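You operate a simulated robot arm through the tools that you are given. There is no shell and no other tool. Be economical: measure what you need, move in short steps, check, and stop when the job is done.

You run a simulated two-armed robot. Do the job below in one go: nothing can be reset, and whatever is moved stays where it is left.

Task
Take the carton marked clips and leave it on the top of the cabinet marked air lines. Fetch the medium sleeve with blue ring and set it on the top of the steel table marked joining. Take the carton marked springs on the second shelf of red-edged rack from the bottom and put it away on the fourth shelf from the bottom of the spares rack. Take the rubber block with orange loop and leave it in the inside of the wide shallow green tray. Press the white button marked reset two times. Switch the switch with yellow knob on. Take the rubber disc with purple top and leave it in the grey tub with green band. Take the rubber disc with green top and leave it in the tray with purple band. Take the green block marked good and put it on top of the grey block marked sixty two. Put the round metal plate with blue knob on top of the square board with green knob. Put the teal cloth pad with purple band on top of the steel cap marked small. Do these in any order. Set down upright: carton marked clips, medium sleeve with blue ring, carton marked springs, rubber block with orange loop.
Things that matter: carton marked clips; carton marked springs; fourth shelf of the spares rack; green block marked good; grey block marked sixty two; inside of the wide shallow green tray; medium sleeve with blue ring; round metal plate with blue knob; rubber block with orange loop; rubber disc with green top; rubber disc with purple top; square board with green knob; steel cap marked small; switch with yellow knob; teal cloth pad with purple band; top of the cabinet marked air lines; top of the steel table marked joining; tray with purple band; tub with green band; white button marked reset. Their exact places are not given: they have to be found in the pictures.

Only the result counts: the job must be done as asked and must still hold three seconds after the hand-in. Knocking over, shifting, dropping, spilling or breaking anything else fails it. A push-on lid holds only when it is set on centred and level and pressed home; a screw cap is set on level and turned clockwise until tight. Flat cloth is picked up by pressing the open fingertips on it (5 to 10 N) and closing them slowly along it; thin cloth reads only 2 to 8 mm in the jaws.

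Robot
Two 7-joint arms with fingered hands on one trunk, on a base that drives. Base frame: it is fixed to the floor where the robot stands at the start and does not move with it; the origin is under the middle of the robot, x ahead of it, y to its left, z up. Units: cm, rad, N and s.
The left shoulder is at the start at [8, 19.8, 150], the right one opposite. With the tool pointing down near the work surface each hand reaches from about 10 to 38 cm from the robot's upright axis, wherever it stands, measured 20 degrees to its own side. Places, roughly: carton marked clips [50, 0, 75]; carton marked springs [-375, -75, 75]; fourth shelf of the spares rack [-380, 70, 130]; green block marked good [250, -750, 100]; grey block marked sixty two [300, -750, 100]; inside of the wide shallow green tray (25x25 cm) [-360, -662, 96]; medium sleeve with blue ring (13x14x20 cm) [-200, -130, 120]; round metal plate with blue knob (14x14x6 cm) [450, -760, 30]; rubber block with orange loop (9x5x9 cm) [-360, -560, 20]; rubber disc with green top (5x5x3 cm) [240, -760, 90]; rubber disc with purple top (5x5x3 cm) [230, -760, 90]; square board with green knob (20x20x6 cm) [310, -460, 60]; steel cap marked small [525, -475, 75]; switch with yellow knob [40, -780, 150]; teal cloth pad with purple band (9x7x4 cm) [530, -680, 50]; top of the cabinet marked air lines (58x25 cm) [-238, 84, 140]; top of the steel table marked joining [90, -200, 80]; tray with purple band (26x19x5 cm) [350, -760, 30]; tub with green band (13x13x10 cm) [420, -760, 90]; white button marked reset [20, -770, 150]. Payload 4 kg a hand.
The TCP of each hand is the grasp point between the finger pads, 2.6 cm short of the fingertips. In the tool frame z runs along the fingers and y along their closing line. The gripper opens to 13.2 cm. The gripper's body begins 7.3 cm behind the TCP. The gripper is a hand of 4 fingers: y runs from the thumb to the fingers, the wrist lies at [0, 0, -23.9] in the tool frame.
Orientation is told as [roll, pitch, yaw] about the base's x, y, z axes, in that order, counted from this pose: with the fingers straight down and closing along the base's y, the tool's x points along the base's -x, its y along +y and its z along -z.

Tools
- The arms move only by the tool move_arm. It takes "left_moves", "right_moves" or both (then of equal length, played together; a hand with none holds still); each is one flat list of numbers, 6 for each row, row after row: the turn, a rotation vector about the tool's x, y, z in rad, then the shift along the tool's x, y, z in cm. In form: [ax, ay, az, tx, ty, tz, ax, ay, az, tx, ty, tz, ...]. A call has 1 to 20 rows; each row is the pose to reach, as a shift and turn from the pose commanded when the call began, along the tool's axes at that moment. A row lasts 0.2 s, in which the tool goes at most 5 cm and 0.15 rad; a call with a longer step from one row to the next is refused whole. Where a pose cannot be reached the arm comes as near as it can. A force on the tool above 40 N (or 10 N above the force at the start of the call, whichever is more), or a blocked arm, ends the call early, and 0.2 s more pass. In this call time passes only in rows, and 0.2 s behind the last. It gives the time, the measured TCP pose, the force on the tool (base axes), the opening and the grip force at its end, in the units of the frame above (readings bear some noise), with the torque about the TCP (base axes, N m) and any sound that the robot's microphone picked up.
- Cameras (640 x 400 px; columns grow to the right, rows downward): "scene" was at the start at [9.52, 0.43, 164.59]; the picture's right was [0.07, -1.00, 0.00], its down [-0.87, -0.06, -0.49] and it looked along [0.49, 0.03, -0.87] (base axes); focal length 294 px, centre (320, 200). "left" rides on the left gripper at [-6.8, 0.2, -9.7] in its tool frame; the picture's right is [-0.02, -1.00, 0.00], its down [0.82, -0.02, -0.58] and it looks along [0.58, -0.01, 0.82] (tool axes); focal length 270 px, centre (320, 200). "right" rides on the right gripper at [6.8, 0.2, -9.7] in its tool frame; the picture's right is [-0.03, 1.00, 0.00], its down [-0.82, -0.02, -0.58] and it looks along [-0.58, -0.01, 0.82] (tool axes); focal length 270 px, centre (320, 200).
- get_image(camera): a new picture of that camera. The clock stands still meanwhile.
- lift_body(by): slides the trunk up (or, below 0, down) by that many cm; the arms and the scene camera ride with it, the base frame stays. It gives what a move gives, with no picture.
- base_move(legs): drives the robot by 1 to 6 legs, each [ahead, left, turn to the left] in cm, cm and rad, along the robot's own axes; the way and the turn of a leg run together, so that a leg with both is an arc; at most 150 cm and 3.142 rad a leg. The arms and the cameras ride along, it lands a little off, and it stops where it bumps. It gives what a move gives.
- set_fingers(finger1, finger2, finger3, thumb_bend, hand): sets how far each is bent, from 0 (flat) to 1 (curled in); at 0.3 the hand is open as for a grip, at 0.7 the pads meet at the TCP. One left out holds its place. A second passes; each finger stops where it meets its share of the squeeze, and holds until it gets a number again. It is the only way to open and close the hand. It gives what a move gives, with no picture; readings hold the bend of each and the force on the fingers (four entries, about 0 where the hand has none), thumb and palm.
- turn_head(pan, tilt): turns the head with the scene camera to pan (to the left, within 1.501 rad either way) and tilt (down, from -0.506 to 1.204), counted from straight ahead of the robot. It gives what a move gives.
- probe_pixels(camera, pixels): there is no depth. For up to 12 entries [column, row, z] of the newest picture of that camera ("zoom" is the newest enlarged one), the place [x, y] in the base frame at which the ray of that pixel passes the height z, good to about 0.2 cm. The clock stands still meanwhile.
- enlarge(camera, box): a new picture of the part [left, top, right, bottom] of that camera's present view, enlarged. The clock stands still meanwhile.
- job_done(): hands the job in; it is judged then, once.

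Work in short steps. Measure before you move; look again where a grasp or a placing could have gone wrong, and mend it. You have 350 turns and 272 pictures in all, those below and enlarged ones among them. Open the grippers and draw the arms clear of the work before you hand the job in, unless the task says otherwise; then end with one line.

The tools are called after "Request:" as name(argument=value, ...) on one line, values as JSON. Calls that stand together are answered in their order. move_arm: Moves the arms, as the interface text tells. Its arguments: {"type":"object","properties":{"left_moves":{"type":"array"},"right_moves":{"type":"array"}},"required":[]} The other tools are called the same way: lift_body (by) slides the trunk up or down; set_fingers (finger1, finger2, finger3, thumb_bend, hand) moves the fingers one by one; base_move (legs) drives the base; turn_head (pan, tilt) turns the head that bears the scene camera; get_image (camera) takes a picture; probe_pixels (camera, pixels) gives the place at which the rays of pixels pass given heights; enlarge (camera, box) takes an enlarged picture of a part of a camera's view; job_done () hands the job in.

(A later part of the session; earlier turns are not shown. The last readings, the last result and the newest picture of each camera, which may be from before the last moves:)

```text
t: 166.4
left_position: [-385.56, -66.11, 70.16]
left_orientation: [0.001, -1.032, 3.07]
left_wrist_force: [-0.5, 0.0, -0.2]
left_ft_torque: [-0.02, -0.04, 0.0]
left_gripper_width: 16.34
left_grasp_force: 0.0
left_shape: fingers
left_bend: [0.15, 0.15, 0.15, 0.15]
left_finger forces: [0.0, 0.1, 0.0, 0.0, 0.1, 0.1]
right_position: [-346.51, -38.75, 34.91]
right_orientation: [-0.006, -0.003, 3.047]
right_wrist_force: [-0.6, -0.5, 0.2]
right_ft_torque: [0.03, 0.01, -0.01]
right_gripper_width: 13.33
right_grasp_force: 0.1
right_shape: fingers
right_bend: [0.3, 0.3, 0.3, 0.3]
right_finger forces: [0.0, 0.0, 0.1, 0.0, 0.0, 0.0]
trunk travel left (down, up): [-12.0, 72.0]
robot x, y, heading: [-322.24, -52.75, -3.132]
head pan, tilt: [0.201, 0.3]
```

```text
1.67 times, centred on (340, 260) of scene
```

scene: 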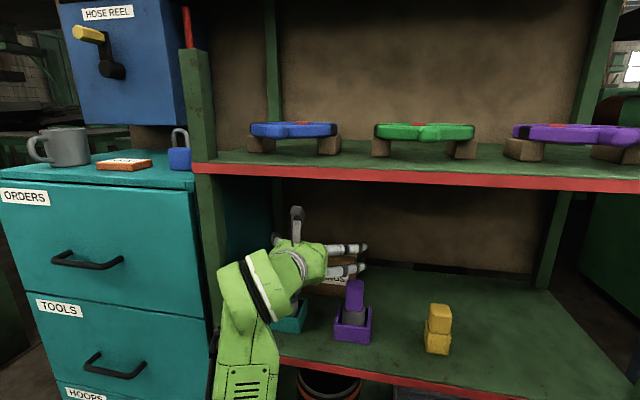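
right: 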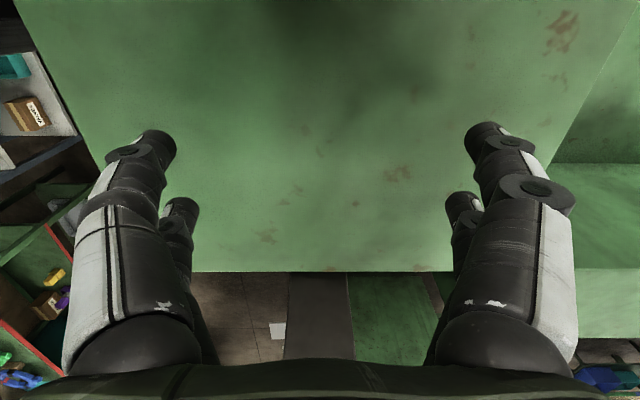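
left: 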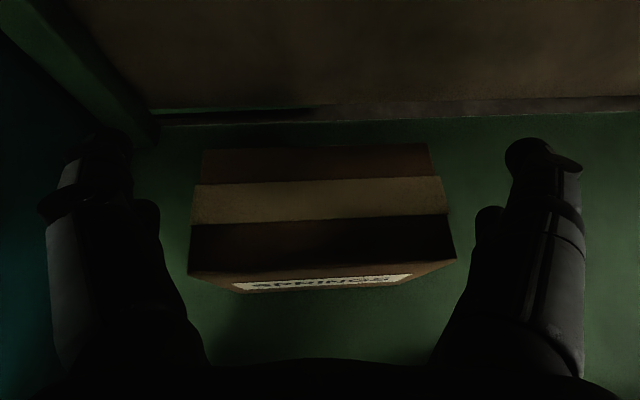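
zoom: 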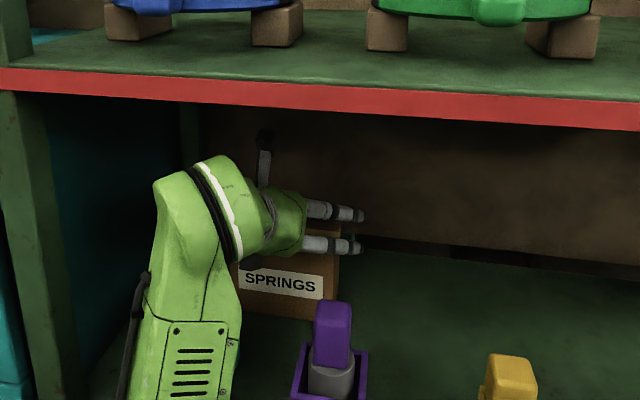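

Request:
move_arm(left_moves=[0, 0.06, 0, 1.8, 0, 1.75, 0, 0.12, 0, 3.6, 0, 3.5])

Request:
set_fingers(hand="left", finger1=0.4, finger2=0.4, finger3=0.4, thumb_bend=0.4)

Request:
get_image(camera="left")

Request:
enlarge(camera="scene", box=[200, 140, 480, 380])

```text
t: 167.0
left_position: [-386.67, -66.01, 65.46]
left_orientation: [0.001, -0.918, 3.071]
left_wrist_force: [0.9, 0.1, 8.3]
left_ft_torque: [0.41, -0.15, -0.01]
left_gripper_width: 16.47
left_grasp_force: 3.8
left_shape: fingers
left_bend: [0.15, 0.15, 0.14, 0.15]
left_finger forces: [0.0, 1.6, 1.4, 0.1, 5.0, 0.0]
right_position: [-346.4, -38.66, 34.9]
right_orientation: [-0.003, -0.005, 3.046]
right_wrist_force: [-0.2, -0.9, -0.3]
right_ft_torque: [0.02, 0.02, -0.02]
right_gripper_width: 13.3
right_grasp_force: 0.0
right_shape: fingers
right_bend: [0.3, 0.3, 0.3, 0.3]
right_finger forces: [0.0, 0.0, 0.0, 0.0, 0.0, 0.0]
trunk travel left (down, up): [-12.0, 72.0]
robot x, y, heading: [-322.31, -53.1, -3.129]
head pan, tilt: [0.201, 0.3]
```

```text
t: 168.0
left_position: [-386.49, -65.77, 65.56]
left_orientation: [0.001, -0.918, 3.068]
left_wrist_force: [2.7, 9.1, 20.3]
left_ft_torque: [1.54, -0.22, -0.22]
left_gripper_width: 14.75
left_grasp_force: 36.5
left_shape: fingers
left_bend: [0.34, 0.36, 0.34, 0.34]
left_finger forces: [12.0, 15.3, 10.4, 0.0, 35.1, 0.1]
right_position: [-346.44, -38.71, 34.96]
right_orientation: [-0.005, -0.004, 3.048]
right_wrist_force: [-0.1, -0.1, 0.4]
right_ft_torque: [0.02, 0.03, -0.02]
right_gripper_width: 13.3
right_grasp_force: 0.1
right_shape: fingers
right_bend: [0.3, 0.3, 0.3, 0.3]
right_finger forces: [0.1, 0.1, 0.1, 0.0, 0.0, 0.0]
trunk travel left (down, up): [-12.0, 72.0]
robot x, y, heading: [-322.12, -52.91, -3.133]
head pan, tilt: [0.201, 0.3]
```

```text
217 pictures are left
```

left: 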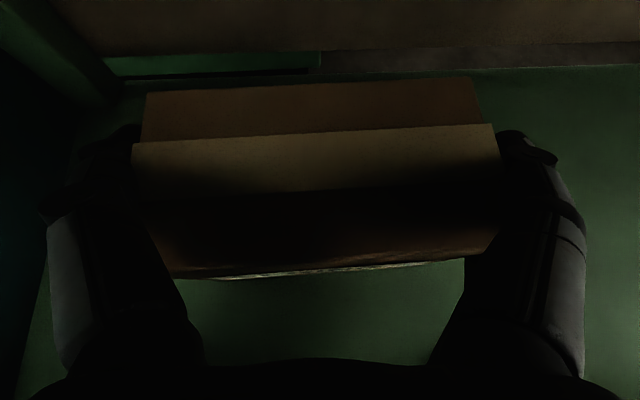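

```text
1.67 times, centred on (340, 260) of scene
```

zoom: 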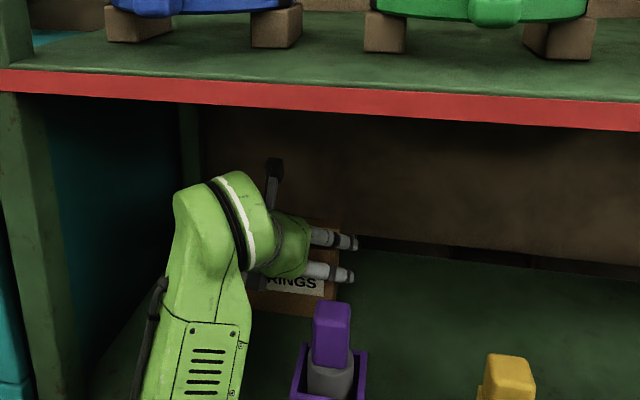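

Gripped with 36 N at width 14.7. I lift 2 cm by the trunk and check the weight.

Request:
lift_body(by=2)

Request:
get_image(camera="left")

Request:
enlarge(camera="scene", box=[200, 140, 480, 380])

```text
t: 168.7
left_position: [-386.67, -66.04, 67.01]
left_orientation: [0.002, -0.908, 3.071]
left_wrist_force: [-0.1, -1.4, -1.6]
left_ft_torque: [0.02, 0.01, -0.01]
left_gripper_width: 14.6
left_grasp_force: 32.7
left_shape: fingers
left_bend: [0.34, 0.36, 0.35, 0.34]
left_finger forces: [13.9, 19.3, 9.0, 0.0, 23.1, 0.0]
right_position: [-346.57, -38.77, 36.89]
right_orientation: [-0.005, -0.002, 3.048]
right_wrist_force: [0.4, 0.1, 0.3]
right_ft_torque: [0.01, 0.0, 0.01]
right_gripper_width: 13.29
right_grasp_force: 0.0
right_shape: fingers
right_bend: [0.3, 0.3, 0.3, 0.3]
right_finger forces: [0.0, 0.0, 0.0, 0.1, 0.0, 0.0]
trunk travel left (down, up): [-14.0, 70.0]
robot x, y, heading: [-322.73, -53.17, -3.134]
head pan, tilt: [0.201, 0.3]
```

```text
215 pictures are left
```

left: 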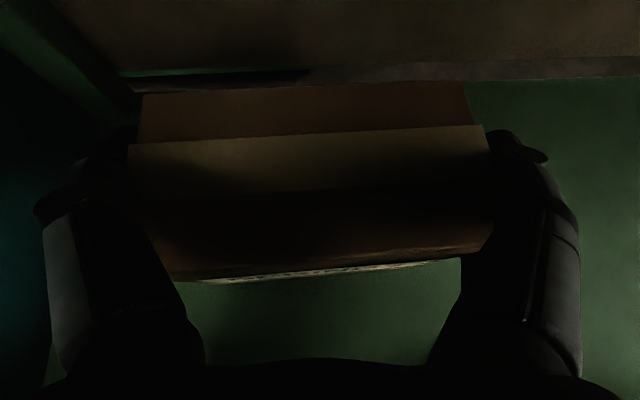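

```text
1.67 times, centred on (340, 260) of scene
```

zoom: 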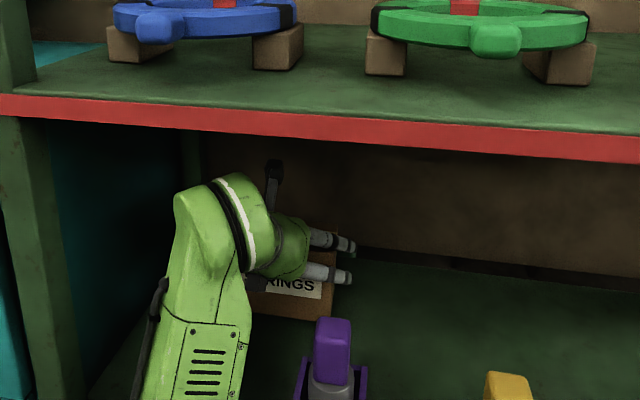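

Request:
set_fingers(hand="left", finger1=0.5, finger2=0.5, finger3=0.5, thumb_bend=0.5)

Request:
turn_head(pan=0.4, tilt=0.7)

Request:
get_image(camera="scene")

```text
t: 169.7
left_position: [-386.7, -65.99, 67.24]
left_orientation: [0.0, -0.912, 3.071]
left_wrist_force: [0.2, 0.0, -1.8]
left_ft_torque: [0.04, -0.04, 0.01]
left_gripper_width: 14.15
left_grasp_force: 44.7
left_shape: fingers
left_bend: [0.43, 0.44, 0.44, 0.42]
left_finger forces: [13.2, 31.2, 11.2, 0.0, 33.7, 0.0]
right_position: [-346.52, -38.71, 37.03]
right_orientation: [-0.008, -0.003, 3.047]
right_wrist_force: [0.2, 0.2, 0.8]
right_ft_torque: [-0.02, 0.01, 0.01]
right_gripper_width: 13.3
right_grasp_force: 0.0
right_shape: fingers
right_bend: [0.3, 0.3, 0.3, 0.3]
right_finger forces: [0.0, 0.0, 0.0, 0.0, 0.0, 0.1]
trunk travel left (down, up): [-14.0, 70.0]
robot x, y, heading: [-322.3, -52.84, -3.131]
head pan, tilt: [0.201, 0.3]
```

```text
t: 170.5
left_position: [-386.66, -66.0, 67.19]
left_orientation: [0.0, -0.913, 3.069]
left_wrist_force: [0.0, 0.3, -3.1]
left_ft_torque: [0.04, 0.01, -0.01]
left_gripper_width: 14.15
left_grasp_force: 44.8
left_shape: fingers
left_bend: [0.43, 0.44, 0.44, 0.42]
left_finger forces: [13.2, 31.2, 11.1, 0.0, 33.6, 0.0]
right_position: [-346.48, -38.73, 36.91]
right_orientation: [-0.007, -0.002, 3.048]
right_wrist_force: [0.2, 0.0, 0.2]
right_ft_torque: [-0.04, 0.05, 0.01]
right_gripper_width: 13.28
right_grasp_force: 0.0
right_shape: fingers
right_bend: [0.3, 0.3, 0.3, 0.3]
right_finger forces: [0.0, 0.0, 0.0, 0.0, 0.0, 0.0]
trunk travel left (down, up): [-14.0, 70.0]
robot x, y, heading: [-322.35, -52.88, -3.13]
head pan, tilt: [0.4, 0.7]
```

```text
213 pictures are left
```

scene: 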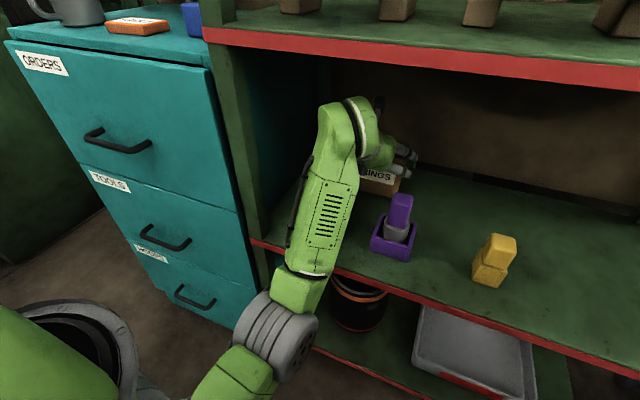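

Carton held firmly, forearm clear over the edge. I strafe right behind the purple part in stages.

Request:
base_move(legs=[[0, -10, 0]])

Request:
get_image(camera="scene")

```text
t: 171.7
left_position: [-386.71, -55.93, 67.07]
left_orientation: [0.002, -0.913, 3.07]
left_wrist_force: [0.6, 0.6, -2.4]
left_ft_torque: [0.0, -0.05, -0.03]
left_gripper_width: 14.18
left_grasp_force: 44.4
left_shape: fingers
left_bend: [0.44, 0.44, 0.44, 0.42]
left_finger forces: [13.2, 31.3, 11.3, 0.1, 33.7, 0.0]
right_position: [-346.6, -28.75, 36.95]
right_orientation: [-0.004, -0.004, 3.046]
right_wrist_force: [-0.4, 1.1, -0.3]
right_ft_torque: [0.02, 0.0, 0.03]
right_gripper_width: 13.3
right_grasp_force: 0.1
right_shape: fingers
right_bend: [0.3, 0.3, 0.3, 0.3]
right_finger forces: [0.1, 0.1, 0.0, 0.0, 0.0, 0.0]
trunk travel left (down, up): [-14.0, 70.0]
robot x, y, heading: [-322.03, -42.76, -3.134]
head pan, tilt: [0.4, 0.7]
```

```text
212 pictures are left
```

scene: 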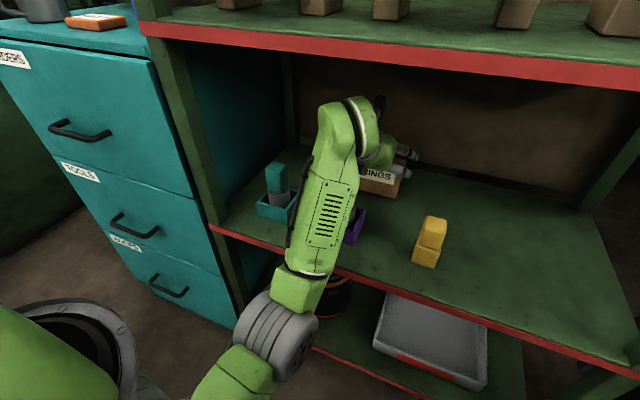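

Teal is untouched and purple passes beneath. Continue another 28 cm.

Request:
base_move(legs=[[0, -28.5, 0]])

Request:
get_image(camera="scene")

Request:
get_image(camera="left")

```text
t: 173.7
left_position: [-386.99, -27.54, 67.09]
left_orientation: [0.002, -0.912, 3.071]
left_wrist_force: [-0.1, 0.5, -2.2]
left_ft_torque: [-0.01, 0.0, 0.0]
left_gripper_width: 14.13
left_grasp_force: 44.8
left_shape: fingers
left_bend: [0.44, 0.44, 0.44, 0.42]
left_finger forces: [13.2, 31.2, 11.2, 0.0, 33.5, 0.1]
right_position: [-346.84, -0.21, 37.01]
right_orientation: [-0.006, -0.003, 3.048]
right_wrist_force: [-0.8, -0.5, 0.1]
right_ft_torque: [-0.01, -0.03, 0.0]
right_gripper_width: 13.29
right_grasp_force: 0.1
right_shape: fingers
right_bend: [0.3, 0.3, 0.3, 0.3]
right_finger forces: [0.0, 0.1, 0.0, 0.2, 0.1, 0.1]
trunk travel left (down, up): [-14.0, 70.0]
robot x, y, heading: [-322.04, -14.41, -3.133]
head pan, tilt: [0.4, 0.7]
```

```text
211 pictures are left
```

scene: 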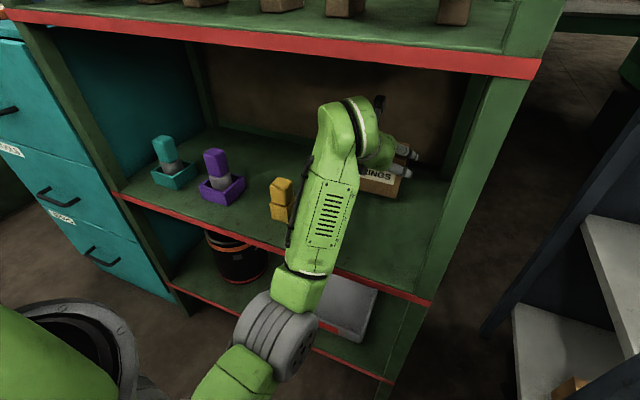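

```text
210 pictures are left
```

left: 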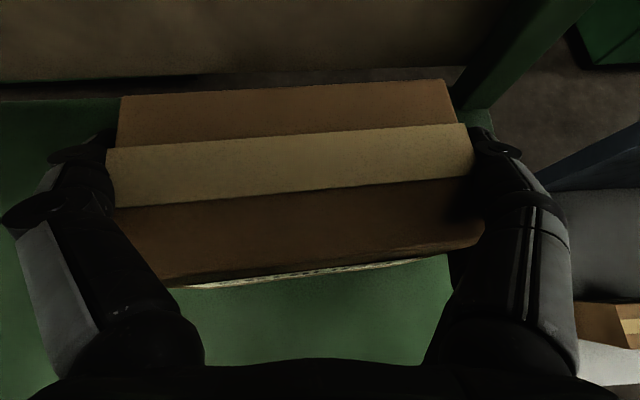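

Request:
probe_pixels(camera="scene", pixels=[[432, 297, 58], [403, 290, 58], [268, 218, 58], [290, 222, 58], [283, 180, 67], [455, 150, 75], [545, 60, 92]])

```text
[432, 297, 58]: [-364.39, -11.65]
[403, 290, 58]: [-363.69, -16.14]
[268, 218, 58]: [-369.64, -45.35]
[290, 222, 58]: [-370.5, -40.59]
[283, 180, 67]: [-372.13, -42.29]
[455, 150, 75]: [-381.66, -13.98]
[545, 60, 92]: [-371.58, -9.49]
```

Request:
base_move(legs=[[-15, 0.5, 0]])

Request:
get_image(camera="scene")

```text
t: 175.0
left_position: [-372.11, -27.97, 67.16]
left_orientation: [0.001, -0.913, 3.067]
left_wrist_force: [0.8, 0.0, -3.3]
left_ft_torque: [-0.02, -0.03, 0.02]
left_gripper_width: 14.15
left_grasp_force: 44.2
left_shape: fingers
left_bend: [0.44, 0.44, 0.44, 0.42]
left_finger forces: [13.2, 31.2, 11.2, 0.0, 33.5, 0.0]
right_position: [-331.84, -0.73, 37.06]
right_orientation: [-0.009, -0.003, 3.046]
right_wrist_force: [0.1, -0.1, 0.0]
right_ft_torque: [0.01, 0.01, 0.0]
right_gripper_width: 13.3
right_grasp_force: 0.0
right_shape: fingers
right_bend: [0.3, 0.3, 0.3, 0.3]
right_finger forces: [0.0, 0.0, 0.0, 0.0, 0.0, 0.0]
trunk travel left (down, up): [-14.0, 70.0]
robot x, y, heading: [-307.76, -14.64, -3.142]
head pan, tilt: [0.4, 0.7]
```

```text
209 pictures are left
```

scene: 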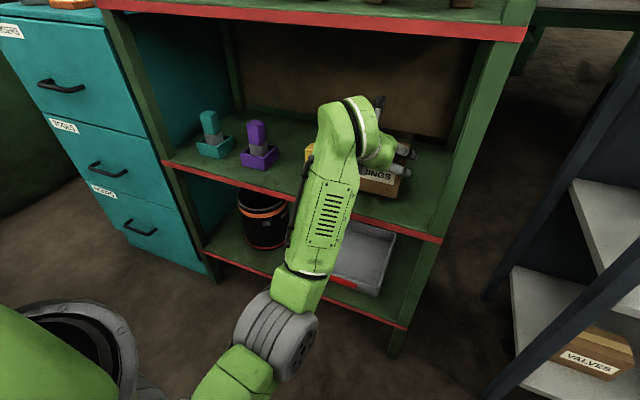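

Passing cleanly. I back out the rest of the way and look at the spares rack's fourth shelf.

Request:
base_move(legs=[[-30, 0, 0]])

Request:
get_image(camera="scene")

Request:
lift_body(by=60)

Request:
base_move(legs=[[0, -55, 0]])

Request:
turn_head(pan=-0.3, tilt=0.35)

Request:
get_image(camera="scene")

```text
t: 177.1
left_position: [-342.1, -27.75, 67.19]
left_orientation: [-0.001, -0.914, 3.068]
left_wrist_force: [0.3, 0.3, -2.4]
left_ft_torque: [0.01, 0.01, -0.03]
left_gripper_width: 14.14
left_grasp_force: 44.6
left_shape: fingers
left_bend: [0.44, 0.44, 0.44, 0.42]
left_finger forces: [13.1, 31.1, 11.2, 0.0, 33.5, 0.0]
right_position: [-301.96, -0.56, 36.93]
right_orientation: [-0.006, -0.002, 3.047]
right_wrist_force: [-0.4, 0.6, 0.2]
right_ft_torque: [0.0, -0.01, 0.01]
right_gripper_width: 13.28
right_grasp_force: 0.1
right_shape: fingers
right_bend: [0.3, 0.3, 0.3, 0.3]
right_finger forces: [0.0, 0.0, 0.0, 0.1, 0.0, 0.0]
trunk travel left (down, up): [-14.0, 70.0]
robot x, y, heading: [-277.53, -14.51, -3.14]
head pan, tilt: [0.4, 0.7]
```

```text
208 pictures are left
```

scene: 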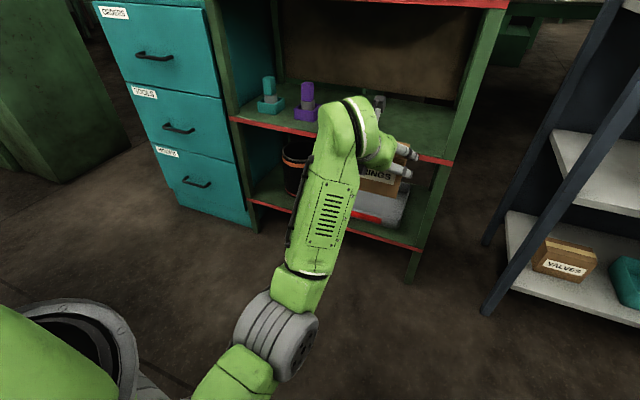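

```text
refused: 60 is not a number from -40 to 40
```

```text
t: 180.2
left_position: [-342.27, 28.18, 67.09]
left_orientation: [0.003, -0.912, 3.057]
left_wrist_force: [-1.2, -0.6, -2.7]
left_ft_torque: [0.04, -0.02, 0.02]
left_gripper_width: 14.16
left_grasp_force: 44.6
left_shape: fingers
left_bend: [0.44, 0.44, 0.44, 0.42]
left_finger forces: [13.1, 31.2, 11.3, 0.0, 33.5, 0.1]
right_position: [-301.99, 54.92, 36.93]
right_orientation: [-0.006, -0.004, 3.036]
right_wrist_force: [-0.1, 0.0, 0.3]
right_ft_torque: [0.01, -0.01, 0.01]
right_gripper_width: 13.32
right_grasp_force: 0.0
right_shape: fingers
right_bend: [0.3, 0.3, 0.3, 0.3]
right_finger forces: [0.0, 0.1, 0.0, 0.0, 0.0, 0.1]
trunk travel left (down, up): [-14.0, 70.0]
robot x, y, heading: [-277.68, 40.66, 3.141]
head pan, tilt: [0.4, 0.7]
```

```text
t: 181.3
left_position: [-342.35, 28.06, 67.14]
left_orientation: [0.0, -0.912, 3.061]
left_wrist_force: [-0.6, -0.7, -2.3]
left_ft_torque: [0.03, -0.04, -0.01]
left_gripper_width: 14.12
left_grasp_force: 44.0
left_shape: fingers
left_bend: [0.44, 0.44, 0.44, 0.42]
left_finger forces: [12.9, 31.1, 11.2, 0.1, 33.3, 0.0]
right_position: [-301.86, 54.89, 37.08]
right_orientation: [-0.005, -0.005, 3.038]
right_wrist_force: [0.1, 0.5, 0.4]
right_ft_torque: [0.01, 0.0, -0.01]
right_gripper_width: 13.28
right_grasp_force: 0.1
right_shape: fingers
right_bend: [0.3, 0.3, 0.3, 0.3]
right_finger forces: [0.0, 0.0, 0.1, 0.0, 0.0, 0.0]
trunk travel left (down, up): [-14.0, 70.0]
robot x, y, heading: [-277.26, 40.61, 3.133]
head pan, tilt: [-0.3, 0.351]
```

```text
207 pictures are left
```

scene: 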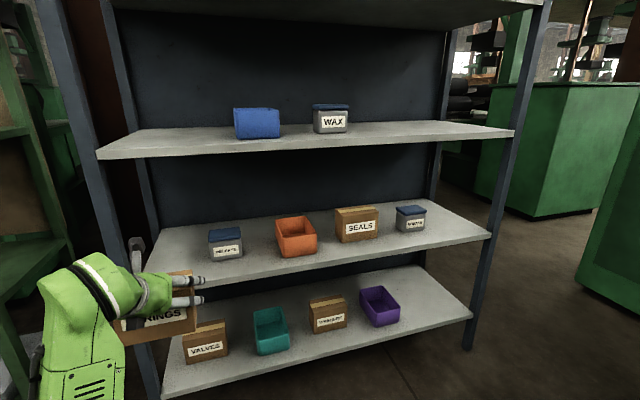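

Request:
base_move(legs=[[10, 0, 0]])

Request:
lift_body(by=40)

Request:
lift_body(by=26)

Request:
turn_head(pan=-0.3, tilt=0.35)

Request:
get_image(camera="scene")

```text
t: 182.5
left_position: [-352.36, 28.04, 67.09]
left_orientation: [-0.001, -0.909, 3.06]
left_wrist_force: [-0.6, 1.1, -2.6]
left_ft_torque: [-0.01, 0.01, -0.01]
left_gripper_width: 14.11
left_grasp_force: 44.3
left_shape: fingers
left_bend: [0.44, 0.44, 0.44, 0.42]
left_finger forces: [13.0, 31.2, 11.2, 0.0, 33.4, 0.1]
right_position: [-311.89, 54.86, 36.95]
right_orientation: [-0.007, -0.002, 3.037]
right_wrist_force: [0.5, 0.6, 0.2]
right_ft_torque: [-0.02, -0.02, -0.02]
right_gripper_width: 13.3
right_grasp_force: 0.1
right_shape: fingers
right_bend: [0.3, 0.3, 0.3, 0.3]
right_finger forces: [0.1, 0.0, 0.0, 0.0, 0.1, 0.0]
trunk travel left (down, up): [-14.0, 70.0]
robot x, y, heading: [-287.56, 40.43, 3.139]
head pan, tilt: [-0.3, 0.351]
```

```text
t: 186.3
left_position: [-352.25, 28.02, 107.1]
left_orientation: [0.0, -0.91, 3.06]
left_wrist_force: [0.1, 0.5, -3.0]
left_ft_torque: [0.01, -0.02, -0.01]
left_gripper_width: 14.15
left_grasp_force: 44.1
left_shape: fingers
left_bend: [0.44, 0.44, 0.44, 0.42]
left_finger forces: [12.9, 31.2, 11.2, 0.0, 33.1, 0.0]
right_position: [-311.87, 54.81, 77.02]
right_orientation: [-0.007, -0.003, 3.036]
right_wrist_force: [-0.5, -0.3, 0.4]
right_ft_torque: [0.01, -0.02, 0.0]
right_gripper_width: 13.29
right_grasp_force: 0.1
right_shape: fingers
right_bend: [0.3, 0.3, 0.3, 0.3]
right_finger forces: [0.1, 0.0, 0.1, 0.0, 0.0, 0.1]
trunk travel left (down, up): [-54.0, 30.0]
robot x, y, heading: [-287.43, 40.95, 3.146]
head pan, tilt: [-0.3, 0.351]
```

```text
t: 189.0
left_position: [-352.27, 28.0, 133.13]
left_orientation: [-0.001, -0.912, 3.06]
left_wrist_force: [-0.1, 0.1, -2.4]
left_ft_torque: [0.04, -0.06, -0.02]
left_gripper_width: 14.11
left_grasp_force: 43.9
left_shape: fingers
left_bend: [0.44, 0.44, 0.44, 0.42]
left_finger forces: [12.8, 31.1, 11.1, 0.0, 33.1, 0.0]
right_position: [-311.89, 54.83, 102.98]
right_orientation: [-0.007, -0.002, 3.036]
right_wrist_force: [-0.3, 0.5, 0.0]
right_ft_torque: [0.02, 0.0, -0.01]
right_gripper_width: 13.29
right_grasp_force: 0.0
right_shape: fingers
right_bend: [0.3, 0.3, 0.3, 0.3]
right_finger forces: [0.0, 0.1, 0.0, 0.1, 0.0, 0.1]
trunk travel left (down, up): [-80.0, 4.0]
robot x, y, heading: [-287.53, 40.67, 3.142]
head pan, tilt: [-0.3, 0.351]
```

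```text
t: 189.6
left_position: [-352.33, 28.01, 133.22]
left_orientation: [-0.001, -0.914, 3.061]
left_wrist_force: [-0.1, 0.3, -2.3]
left_ft_torque: [0.06, -0.03, 0.0]
left_gripper_width: 14.15
left_grasp_force: 43.7
left_shape: fingers
left_bend: [0.44, 0.44, 0.44, 0.42]
left_finger forces: [12.8, 31.1, 11.2, 0.1, 33.1, 0.1]
right_position: [-311.92, 54.76, 103.08]
right_orientation: [-0.006, -0.003, 3.038]
right_wrist_force: [-0.6, -0.2, 0.4]
right_ft_torque: [-0.02, 0.0, 0.0]
right_gripper_width: 13.29
right_grasp_force: 0.0
right_shape: fingers
right_bend: [0.3, 0.3, 0.3, 0.3]
right_finger forces: [0.0, 0.0, 0.1, 0.0, 0.0, 0.0]
trunk travel left (down, up): [-80.0, 4.0]
robot x, y, heading: [-287.43, 40.66, 3.141]
head pan, tilt: [-0.3, 0.351]
```

```text
206 pictures are left
```

scene: 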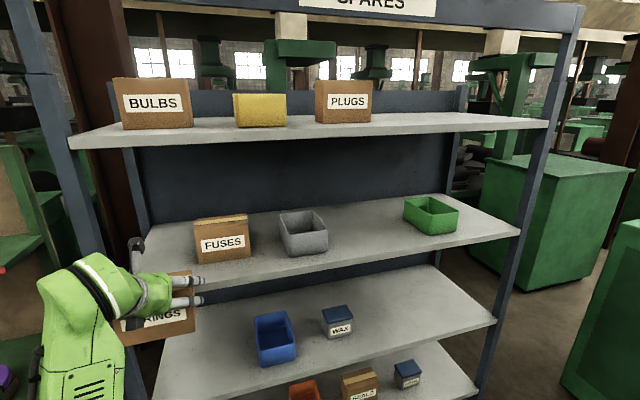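

Request:
probe_pixels(camera="scene", pixels=[[517, 228, 125], [517, 228, 130], [517, 228, 120], [330, 260, 125], [330, 260, 120], [330, 260, 130], [70, 142, 155], [545, 122, 155], [328, 250, 125], [405, 220, 125], [440, 232, 125], [300, 212, 125]])

```text
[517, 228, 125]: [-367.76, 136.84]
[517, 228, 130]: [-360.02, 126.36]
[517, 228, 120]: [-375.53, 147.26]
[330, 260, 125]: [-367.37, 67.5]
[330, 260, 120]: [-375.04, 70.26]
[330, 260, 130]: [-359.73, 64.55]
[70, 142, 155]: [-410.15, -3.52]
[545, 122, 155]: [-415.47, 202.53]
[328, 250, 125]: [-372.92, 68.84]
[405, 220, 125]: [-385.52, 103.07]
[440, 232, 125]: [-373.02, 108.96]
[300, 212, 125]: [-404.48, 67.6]
```

Request:
enlarge(camera="scene", box=[60, 80, 560, 330])

Request:
probe_pixels(camera="scene", pixels=[[75, 149, 150], [75, 149, 148], [75, 149, 146], [545, 128, 150], [545, 128, 148], [545, 128, 146], [400, 132, 150], [400, 132, 148], [400, 132, 146]])

```text
1.28 times, centred on (310, 205) of scene
```

zoom: 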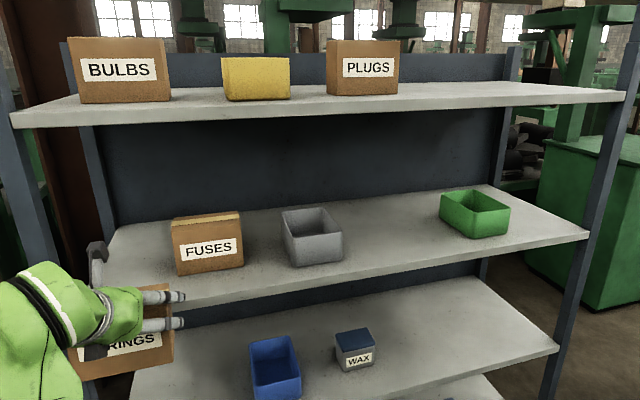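

```text
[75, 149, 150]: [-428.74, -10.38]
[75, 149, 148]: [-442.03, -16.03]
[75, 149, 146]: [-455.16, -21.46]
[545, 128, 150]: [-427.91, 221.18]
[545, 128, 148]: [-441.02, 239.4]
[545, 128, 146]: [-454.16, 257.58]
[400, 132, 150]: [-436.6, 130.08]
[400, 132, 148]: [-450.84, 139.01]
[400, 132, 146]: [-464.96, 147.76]
```

The fourth shelf is at z≈125, with 34 cm headroom and a free gap y 69–103 between the grey and green bins. I raise to the trunk's top, go forward 6 and strafe right to y≈99.

Request:
lift_body(by=4)

Request:
base_move(legs=[[6, 0, 0], [0, -58, 0]])

Request:
turn_head(pan=0.2, tilt=0.5)

Request:
get_image(camera="scene")

```text
t: 190.4
left_position: [-352.25, 28.01, 137.19]
left_orientation: [0.0, -0.911, 3.06]
left_wrist_force: [-0.1, 0.1, -2.8]
left_ft_torque: [0.03, 0.0, -0.02]
left_gripper_width: 14.13
left_grasp_force: 43.5
left_shape: fingers
left_bend: [0.44, 0.44, 0.44, 0.42]
left_finger forces: [12.9, 31.1, 11.1, 0.1, 32.9, 0.0]
right_position: [-311.85, 54.9, 107.15]
right_orientation: [-0.007, -0.002, 3.037]
right_wrist_force: [-0.3, 0.9, 0.4]
right_ft_torque: [-0.03, 0.01, 0.0]
right_gripper_width: 13.32
right_grasp_force: 0.0
right_shape: fingers
right_bend: [0.3, 0.3, 0.3, 0.3]
right_finger forces: [0.1, 0.0, 0.0, 0.1, 0.0, 0.0]
trunk travel left (down, up): [-84.0, 0.0]
robot x, y, heading: [-287.45, 40.72, 3.134]
head pan, tilt: [-0.3, 0.351]
```

```text
t: 194.3
left_position: [-358.06, 85.87, 137.15]
left_orientation: [-0.004, -0.913, 3.064]
left_wrist_force: [0.3, -0.2, -2.5]
left_ft_torque: [0.05, 0.02, 0.0]
left_gripper_width: 14.1
left_grasp_force: 43.6
left_shape: fingers
left_bend: [0.44, 0.44, 0.44, 0.42]
left_finger forces: [12.6, 31.2, 11.4, 0.0, 32.6, 0.0]
right_position: [-317.75, 112.85, 106.98]
right_orientation: [-0.009, -0.005, 3.04]
right_wrist_force: [0.2, -0.1, 0.1]
right_ft_torque: [0.03, 0.01, -0.01]
right_gripper_width: 13.3
right_grasp_force: 0.1
right_shape: fingers
right_bend: [0.3, 0.3, 0.3, 0.3]
right_finger forces: [0.0, 0.0, 0.1, 0.0, 0.1, 0.0]
trunk travel left (down, up): [-84.0, 0.0]
robot x, y, heading: [-293.51, 98.7, 3.143]
head pan, tilt: [-0.3, 0.351]
```

```text
t: 195.2
left_position: [-358.07, 86.12, 137.16]
left_orientation: [0.001, -0.912, 3.06]
left_wrist_force: [0.1, -0.2, -2.8]
left_ft_torque: [0.04, -0.03, 0.0]
left_gripper_width: 14.09
left_grasp_force: 44.3
left_shape: fingers
left_bend: [0.44, 0.44, 0.44, 0.42]
left_finger forces: [12.8, 31.2, 11.4, 0.1, 32.6, 0.0]
right_position: [-317.7, 113.23, 106.85]
right_orientation: [-0.004, -0.003, 3.037]
right_wrist_force: [-1.0, -0.5, -0.3]
right_ft_torque: [0.02, 0.01, -0.02]
right_gripper_width: 13.3
right_grasp_force: 0.1
right_shape: fingers
right_bend: [0.3, 0.3, 0.3, 0.3]
right_finger forces: [0.0, 0.1, 0.1, 0.0, 0.0, 0.0]
trunk travel left (down, up): [-84.0, 0.0]
robot x, y, heading: [-293.08, 98.83, 3.139]
head pan, tilt: [0.201, 0.499]
```

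```text
204 pictures are left
```

scene: 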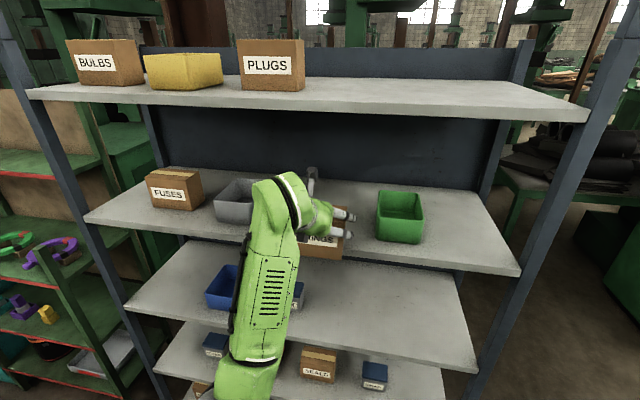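

Request:
probe_pixels(camera="scene", pixels=[[377, 238, 125], [422, 243, 125], [517, 272, 125], [90, 220, 125], [215, 215, 125], [150, 205, 125], [585, 118, 159], [585, 118, 155]])

Request:
get_image(camera="left")

```text
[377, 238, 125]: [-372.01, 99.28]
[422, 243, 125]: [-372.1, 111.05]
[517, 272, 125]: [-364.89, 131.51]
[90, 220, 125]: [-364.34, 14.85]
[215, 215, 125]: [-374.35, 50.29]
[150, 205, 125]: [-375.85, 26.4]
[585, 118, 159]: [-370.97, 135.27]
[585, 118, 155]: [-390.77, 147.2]
```

```text
203 pictures are left
```

left: 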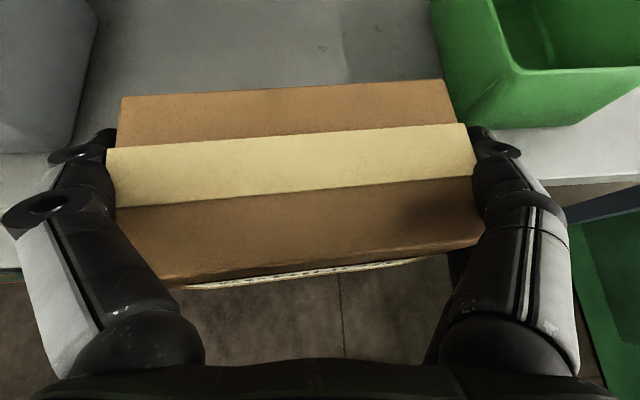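

Request:
probe_pixels(camera="left", pixels=[[72, 150, 124], [497, 128, 124], [440, 20, 128], [20, 190, 124], [600, 183, 124], [98, 20, 128], [470, 110, 124]])

```text
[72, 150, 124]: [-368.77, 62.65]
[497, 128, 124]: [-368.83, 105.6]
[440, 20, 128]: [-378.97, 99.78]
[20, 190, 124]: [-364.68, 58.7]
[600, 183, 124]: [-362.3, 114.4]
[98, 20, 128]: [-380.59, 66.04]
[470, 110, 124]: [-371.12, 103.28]
```

Gap centre is about y=82; I shift 3 cm left and drive in 20 cm.

Request:
base_move(legs=[[0, 3.5, 0], [20, 0, 0]])

Request:
get_image(camera="scene")

Request:
get_image(camera="left")

```text
t: 197.2
left_position: [-377.14, 82.3, 137.42]
left_orientation: [-0.002, -0.917, 3.063]
left_wrist_force: [-0.1, -0.3, -2.7]
left_ft_torque: [0.01, -0.02, 0.03]
left_gripper_width: 14.11
left_grasp_force: 43.9
left_shape: fingers
left_bend: [0.44, 0.44, 0.44, 0.42]
left_finger forces: [12.7, 31.2, 11.5, 0.1, 32.7, 0.1]
right_position: [-336.98, 109.22, 106.96]
right_orientation: [-0.008, -0.007, 3.039]
right_wrist_force: [0.3, 0.1, 0.1]
right_ft_torque: [0.01, 0.04, -0.04]
right_gripper_width: 13.33
right_grasp_force: 0.0
right_shape: fingers
right_bend: [0.3, 0.3, 0.3, 0.3]
right_finger forces: [0.1, 0.1, 0.0, 0.0, 0.0, 0.1]
trunk travel left (down, up): [-84.0, 0.0]
robot x, y, heading: [-312.78, 95.31, 3.14]
head pan, tilt: [0.201, 0.499]
```

```text
202 pictures are left
```

scene: 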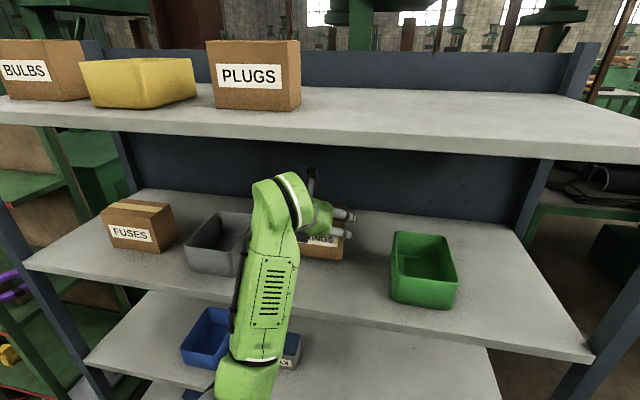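

```text
201 pictures are left
```

left: 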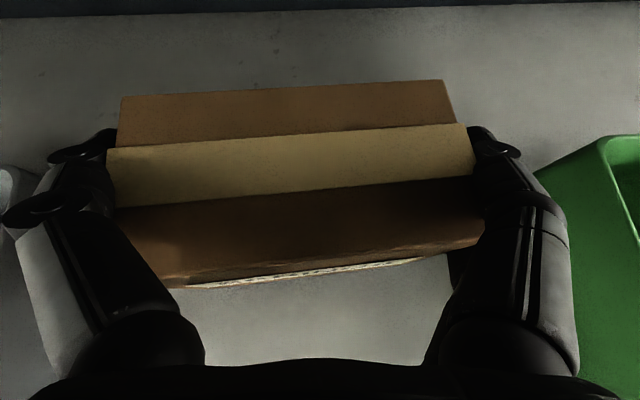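

Now I lower by the trunk: 4 cm, then small steps to contact.

Request:
lift_body(by=-3.5)

Request:
lift_body(by=-0.7)

Request:
lift_body(by=-0.7)

```text
t: 197.9
left_position: [-377.15, 82.4, 135.73]
left_orientation: [-0.003, -0.945, 3.07]
left_wrist_force: [-0.7, 0.4, 6.8]
left_ft_torque: [0.55, -0.13, 0.04]
left_gripper_width: 14.13
left_grasp_force: 45.2
left_shape: fingers
left_bend: [0.44, 0.44, 0.45, 0.43]
left_finger forces: [12.2, 29.8, 11.6, 0.0, 35.8, 0.1]
right_position: [-337.12, 109.53, 104.08]
right_orientation: [-0.007, -0.007, 3.038]
right_wrist_force: [-1.0, 0.6, -0.3]
right_ft_torque: [0.03, -0.02, 0.0]
right_gripper_width: 13.28
right_grasp_force: 0.0
right_shape: fingers
right_bend: [0.3, 0.3, 0.3, 0.3]
right_finger forces: [0.0, 0.0, 0.0, 0.0, 0.1, 0.0]
trunk travel left (down, up): [-81.1, 2.9]
robot x, y, heading: [-312.86, 95.44, 3.144]
head pan, tilt: [0.201, 0.499]
stopped: the force on the tool passed its limit at 46 N (the readings are from after the stop); the commanded pose is now the measured one
```

```text
t: 198.4
left_position: [-377.1, 82.34, 135.63]
left_orientation: [-0.001, -0.957, 3.07]
left_wrist_force: [-4.6, -3.4, 37.5]
left_ft_torque: [2.09, -0.5, 0.15]
left_gripper_width: 14.14
left_grasp_force: 50.0
left_shape: fingers
left_bend: [0.44, 0.44, 0.45, 0.43]
left_finger forces: [15.0, 29.8, 8.8, 0.0, 46.1, 0.0]
right_position: [-337.09, 109.44, 103.45]
right_orientation: [-0.005, -0.008, 3.039]
right_wrist_force: [0.0, -0.9, 0.1]
right_ft_torque: [0.0, 0.0, -0.01]
right_gripper_width: 13.3
right_grasp_force: 0.1
right_shape: fingers
right_bend: [0.3, 0.3, 0.3, 0.3]
right_finger forces: [0.0, 0.0, 0.0, 0.0, 0.0, 0.0]
trunk travel left (down, up): [-80.4, 3.6]
robot x, y, heading: [-313.25, 95.19, 3.136]
head pan, tilt: [0.201, 0.499]
```

```text
t: 198.8
left_position: [-377.49, 82.3, 135.64]
left_orientation: [-0.005, -0.964, 3.073]
left_wrist_force: [0.9, -2.3, 16.5]
left_ft_torque: [0.86, -0.48, -0.11]
left_gripper_width: 14.07
left_grasp_force: 45.9
left_shape: fingers
left_bend: [0.44, 0.44, 0.45, 0.43]
left_finger forces: [11.7, 31.1, 11.8, 0.0, 37.8, 0.0]
right_position: [-337.3, 109.39, 103.21]
right_orientation: [-0.005, -0.006, 3.04]
right_wrist_force: [-1.1, 0.0, 0.2]
right_ft_torque: [0.01, -0.01, -0.01]
right_gripper_width: 13.3
right_grasp_force: 0.0
right_shape: fingers
right_bend: [0.3, 0.3, 0.3, 0.3]
right_finger forces: [0.0, 0.0, 0.0, 0.0, 0.1, 0.0]
trunk travel left (down, up): [-80.2, 3.8]
robot x, y, heading: [-313.07, 95.31, 3.141]
head pan, tilt: [0.201, 0.499]
stopped: the force on the tool passed its limit at 51 N (the readings are from after the stop); the commanded pose is now the measured one
```

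Request:
get_image(camera="scene")

Request:
get_image(camera="left")

Request:
get_image(camera="right")

```text
200 pictures are left
```

scene: 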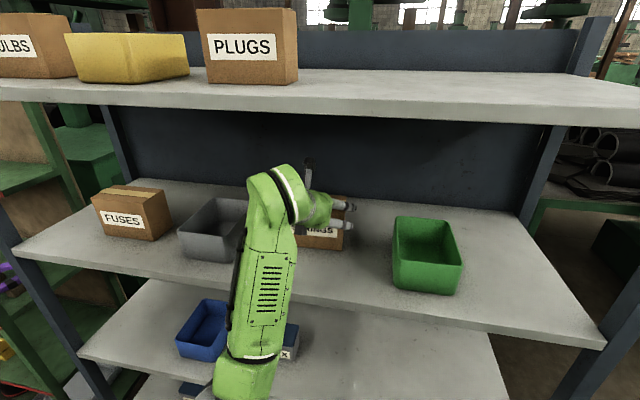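

```text
199 pictures are left
```

left: 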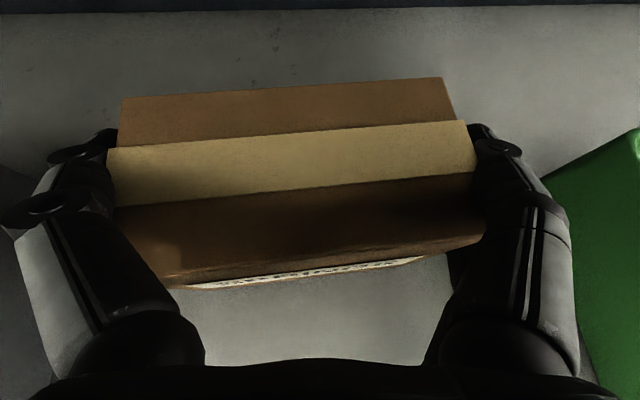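

```text
198 pictures are left
```

right: 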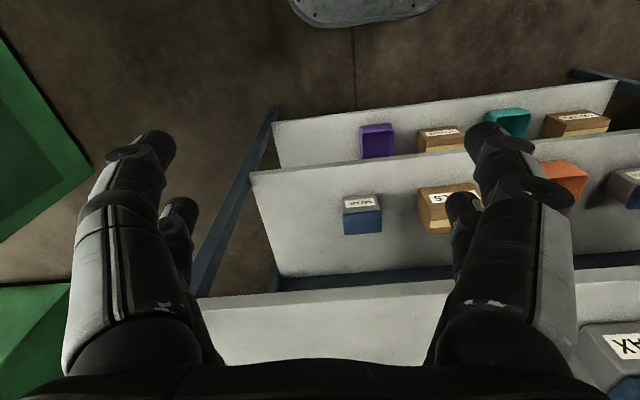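

Request:
enlarge(camera="scene", box=[260, 160, 400, 290])

```text
3.08 times, centred on (330, 225) of scene
```

zoom: 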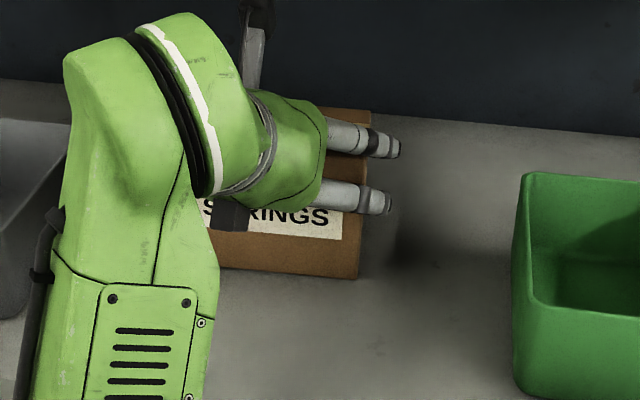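

Request:
probe_pixels(camera="zoom", pixels=[[357, 278, 124], [357, 278, 126], [357, 278, 128], [357, 278, 130]])

```text
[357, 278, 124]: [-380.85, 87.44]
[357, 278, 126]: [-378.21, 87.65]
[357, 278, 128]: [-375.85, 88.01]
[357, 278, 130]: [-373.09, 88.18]
```

Contact with the shelf at TCP≈135.6. I unload slightly and restore the grip pitch (-0.917) so the carton stands flat, then release gently.

Request:
lift_body(by=0.8)

Request:
move_arm(left_moves=[0, 0.047, 0, 0, 0, 0])

Request:
lift_body(by=-0.4)

```text
t: 199.4
left_position: [-377.79, 82.42, 135.92]
left_orientation: [-0.006, -0.951, 3.071]
left_wrist_force: [0.2, -0.7, -2.4]
left_ft_torque: [0.01, -0.02, 0.01]
left_gripper_width: 14.02
left_grasp_force: 43.3
left_shape: fingers
left_bend: [0.44, 0.44, 0.45, 0.43]
left_finger forces: [12.7, 29.3, 11.1, 0.0, 33.5, 0.1]
right_position: [-337.52, 109.41, 103.82]
right_orientation: [-0.005, 0.0, 3.038]
right_wrist_force: [1.1, 1.2, -0.4]
right_ft_torque: [0.0, -0.01, 0.04]
right_gripper_width: 13.33
right_grasp_force: 0.0
right_shape: fingers
right_bend: [0.3, 0.3, 0.3, 0.3]
right_finger forces: [0.1, 0.0, 0.0, 0.0, 0.0, 0.0]
trunk travel left (down, up): [-81.0, 3.0]
robot x, y, heading: [-313.06, 95.17, 3.141]
head pan, tilt: [0.201, 0.499]
```

```text
t: 199.8
left_position: [-377.58, 82.43, 136.05]
left_orientation: [-0.002, -0.908, 3.071]
left_wrist_force: [0.5, 0.7, -2.7]
left_ft_torque: [-0.01, -0.01, -0.01]
left_gripper_width: 14.04
left_grasp_force: 43.0
left_shape: fingers
left_bend: [0.44, 0.44, 0.45, 0.43]
left_finger forces: [12.7, 29.2, 11.1, 0.0, 33.3, 0.0]
right_position: [-337.46, 109.55, 104.0]
right_orientation: [-0.006, -0.003, 3.038]
right_wrist_force: [-0.1, -0.3, -0.3]
right_ft_torque: [0.02, -0.01, -0.01]
right_gripper_width: 13.29
right_grasp_force: 0.1
right_shape: fingers
right_bend: [0.3, 0.3, 0.3, 0.3]
right_finger forces: [0.0, 0.0, 0.0, 0.1, 0.0, 0.0]
trunk travel left (down, up): [-81.0, 3.0]
robot x, y, heading: [-312.99, 95.3, 3.147]
head pan, tilt: [0.201, 0.499]
```

```text
t: 200.3
left_position: [-377.52, 82.39, 135.83]
left_orientation: [-0.002, -0.912, 3.073]
left_wrist_force: [-0.5, -0.5, 1.1]
left_ft_torque: [0.22, 0.11, -0.05]
left_gripper_width: 14.06
left_grasp_force: 44.2
left_shape: fingers
left_bend: [0.44, 0.44, 0.45, 0.43]
left_finger forces: [14.0, 28.9, 10.9, 0.0, 34.4, 0.0]
right_position: [-337.47, 109.38, 103.67]
right_orientation: [-0.005, -0.005, 3.039]
right_wrist_force: [0.2, -0.3, 0.0]
right_ft_torque: [-0.01, -0.01, 0.0]
right_gripper_width: 13.3
right_grasp_force: 0.0
right_shape: fingers
right_bend: [0.3, 0.3, 0.3, 0.3]
right_finger forces: [0.0, 0.1, 0.1, 0.1, 0.0, 0.0]
trunk travel left (down, up): [-80.6, 3.4]
robot x, y, heading: [-312.93, 95.65, 3.139]
head pan, tilt: [0.201, 0.499]
```

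Request:
set_fingers(hand="left", finger1=0.33, finger2=0.33, finger3=0.33, thumb_bend=0.33)

Request:
set_fingers(hand="left", finger1=0.15, finger2=0.15, finger3=0.15, thumb_bend=0.15)

Request:
get_image(camera="left")

Request:
enlarge(camera="scene", box=[260, 160, 400, 290])

```text
t: 201.3
left_position: [-377.55, 82.37, 135.85]
left_orientation: [-0.004, -0.909, 3.071]
left_wrist_force: [0.0, -0.7, 1.3]
left_ft_torque: [0.15, 0.12, 0.03]
left_gripper_width: 14.78
left_grasp_force: 24.2
left_shape: fingers
left_bend: [0.3, 0.3, 0.29, 0.31]
left_finger forces: [11.0, 14.0, 9.4, 0.1, 15.8, 0.1]
right_position: [-337.42, 109.46, 103.58]
right_orientation: [-0.004, -0.006, 3.04]
right_wrist_force: [1.0, -0.4, -0.1]
right_ft_torque: [0.0, 0.01, -0.02]
right_gripper_width: 13.31
right_grasp_force: 0.1
right_shape: fingers
right_bend: [0.3, 0.3, 0.3, 0.3]
right_finger forces: [0.0, 0.1, 0.0, 0.0, 0.1, 0.1]
trunk travel left (down, up): [-80.6, 3.4]
robot x, y, heading: [-313.03, 95.05, 3.142]
head pan, tilt: [0.201, 0.499]
```

```text
t: 202.3
left_position: [-377.61, 82.34, 135.7]
left_orientation: [-0.003, -0.908, 3.072]
left_wrist_force: [0.8, 0.5, -0.9]
left_ft_torque: [0.06, 0.05, -0.01]
left_gripper_width: 16.32
left_grasp_force: 0.6
left_shape: fingers
left_bend: [0.15, 0.15, 0.15, 0.15]
left_finger forces: [0.0, 0.6, 0.1, 0.0, 0.1, 0.0]
right_position: [-337.39, 109.49, 103.62]
right_orientation: [-0.004, -0.003, 3.039]
right_wrist_force: [-0.4, -1.2, -0.5]
right_ft_torque: [-0.02, -0.01, 0.0]
right_gripper_width: 13.3
right_grasp_force: 0.0
right_shape: fingers
right_bend: [0.3, 0.3, 0.3, 0.3]
right_finger forces: [0.0, 0.1, 0.1, 0.1, 0.0, 0.1]
trunk travel left (down, up): [-80.6, 3.4]
robot x, y, heading: [-312.83, 95.07, 3.143]
head pan, tilt: [0.201, 0.499]
```

```text
196 pictures are left
```

left: 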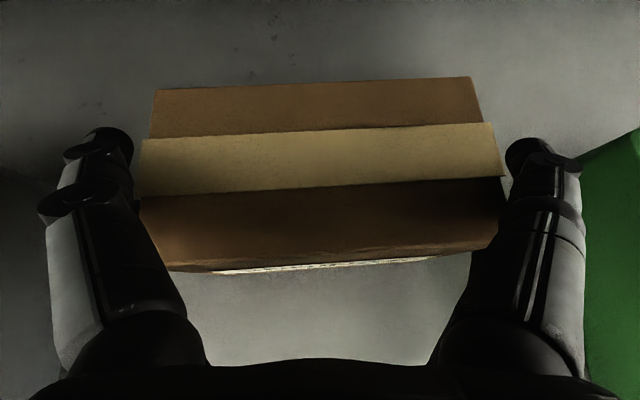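

```text
3.08 times, centred on (330, 225) of scene
```

zoom: 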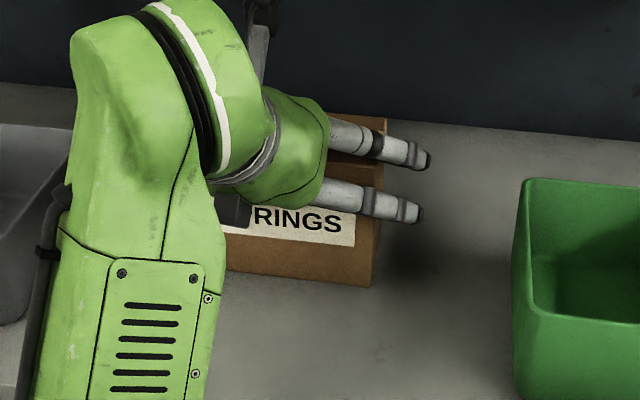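

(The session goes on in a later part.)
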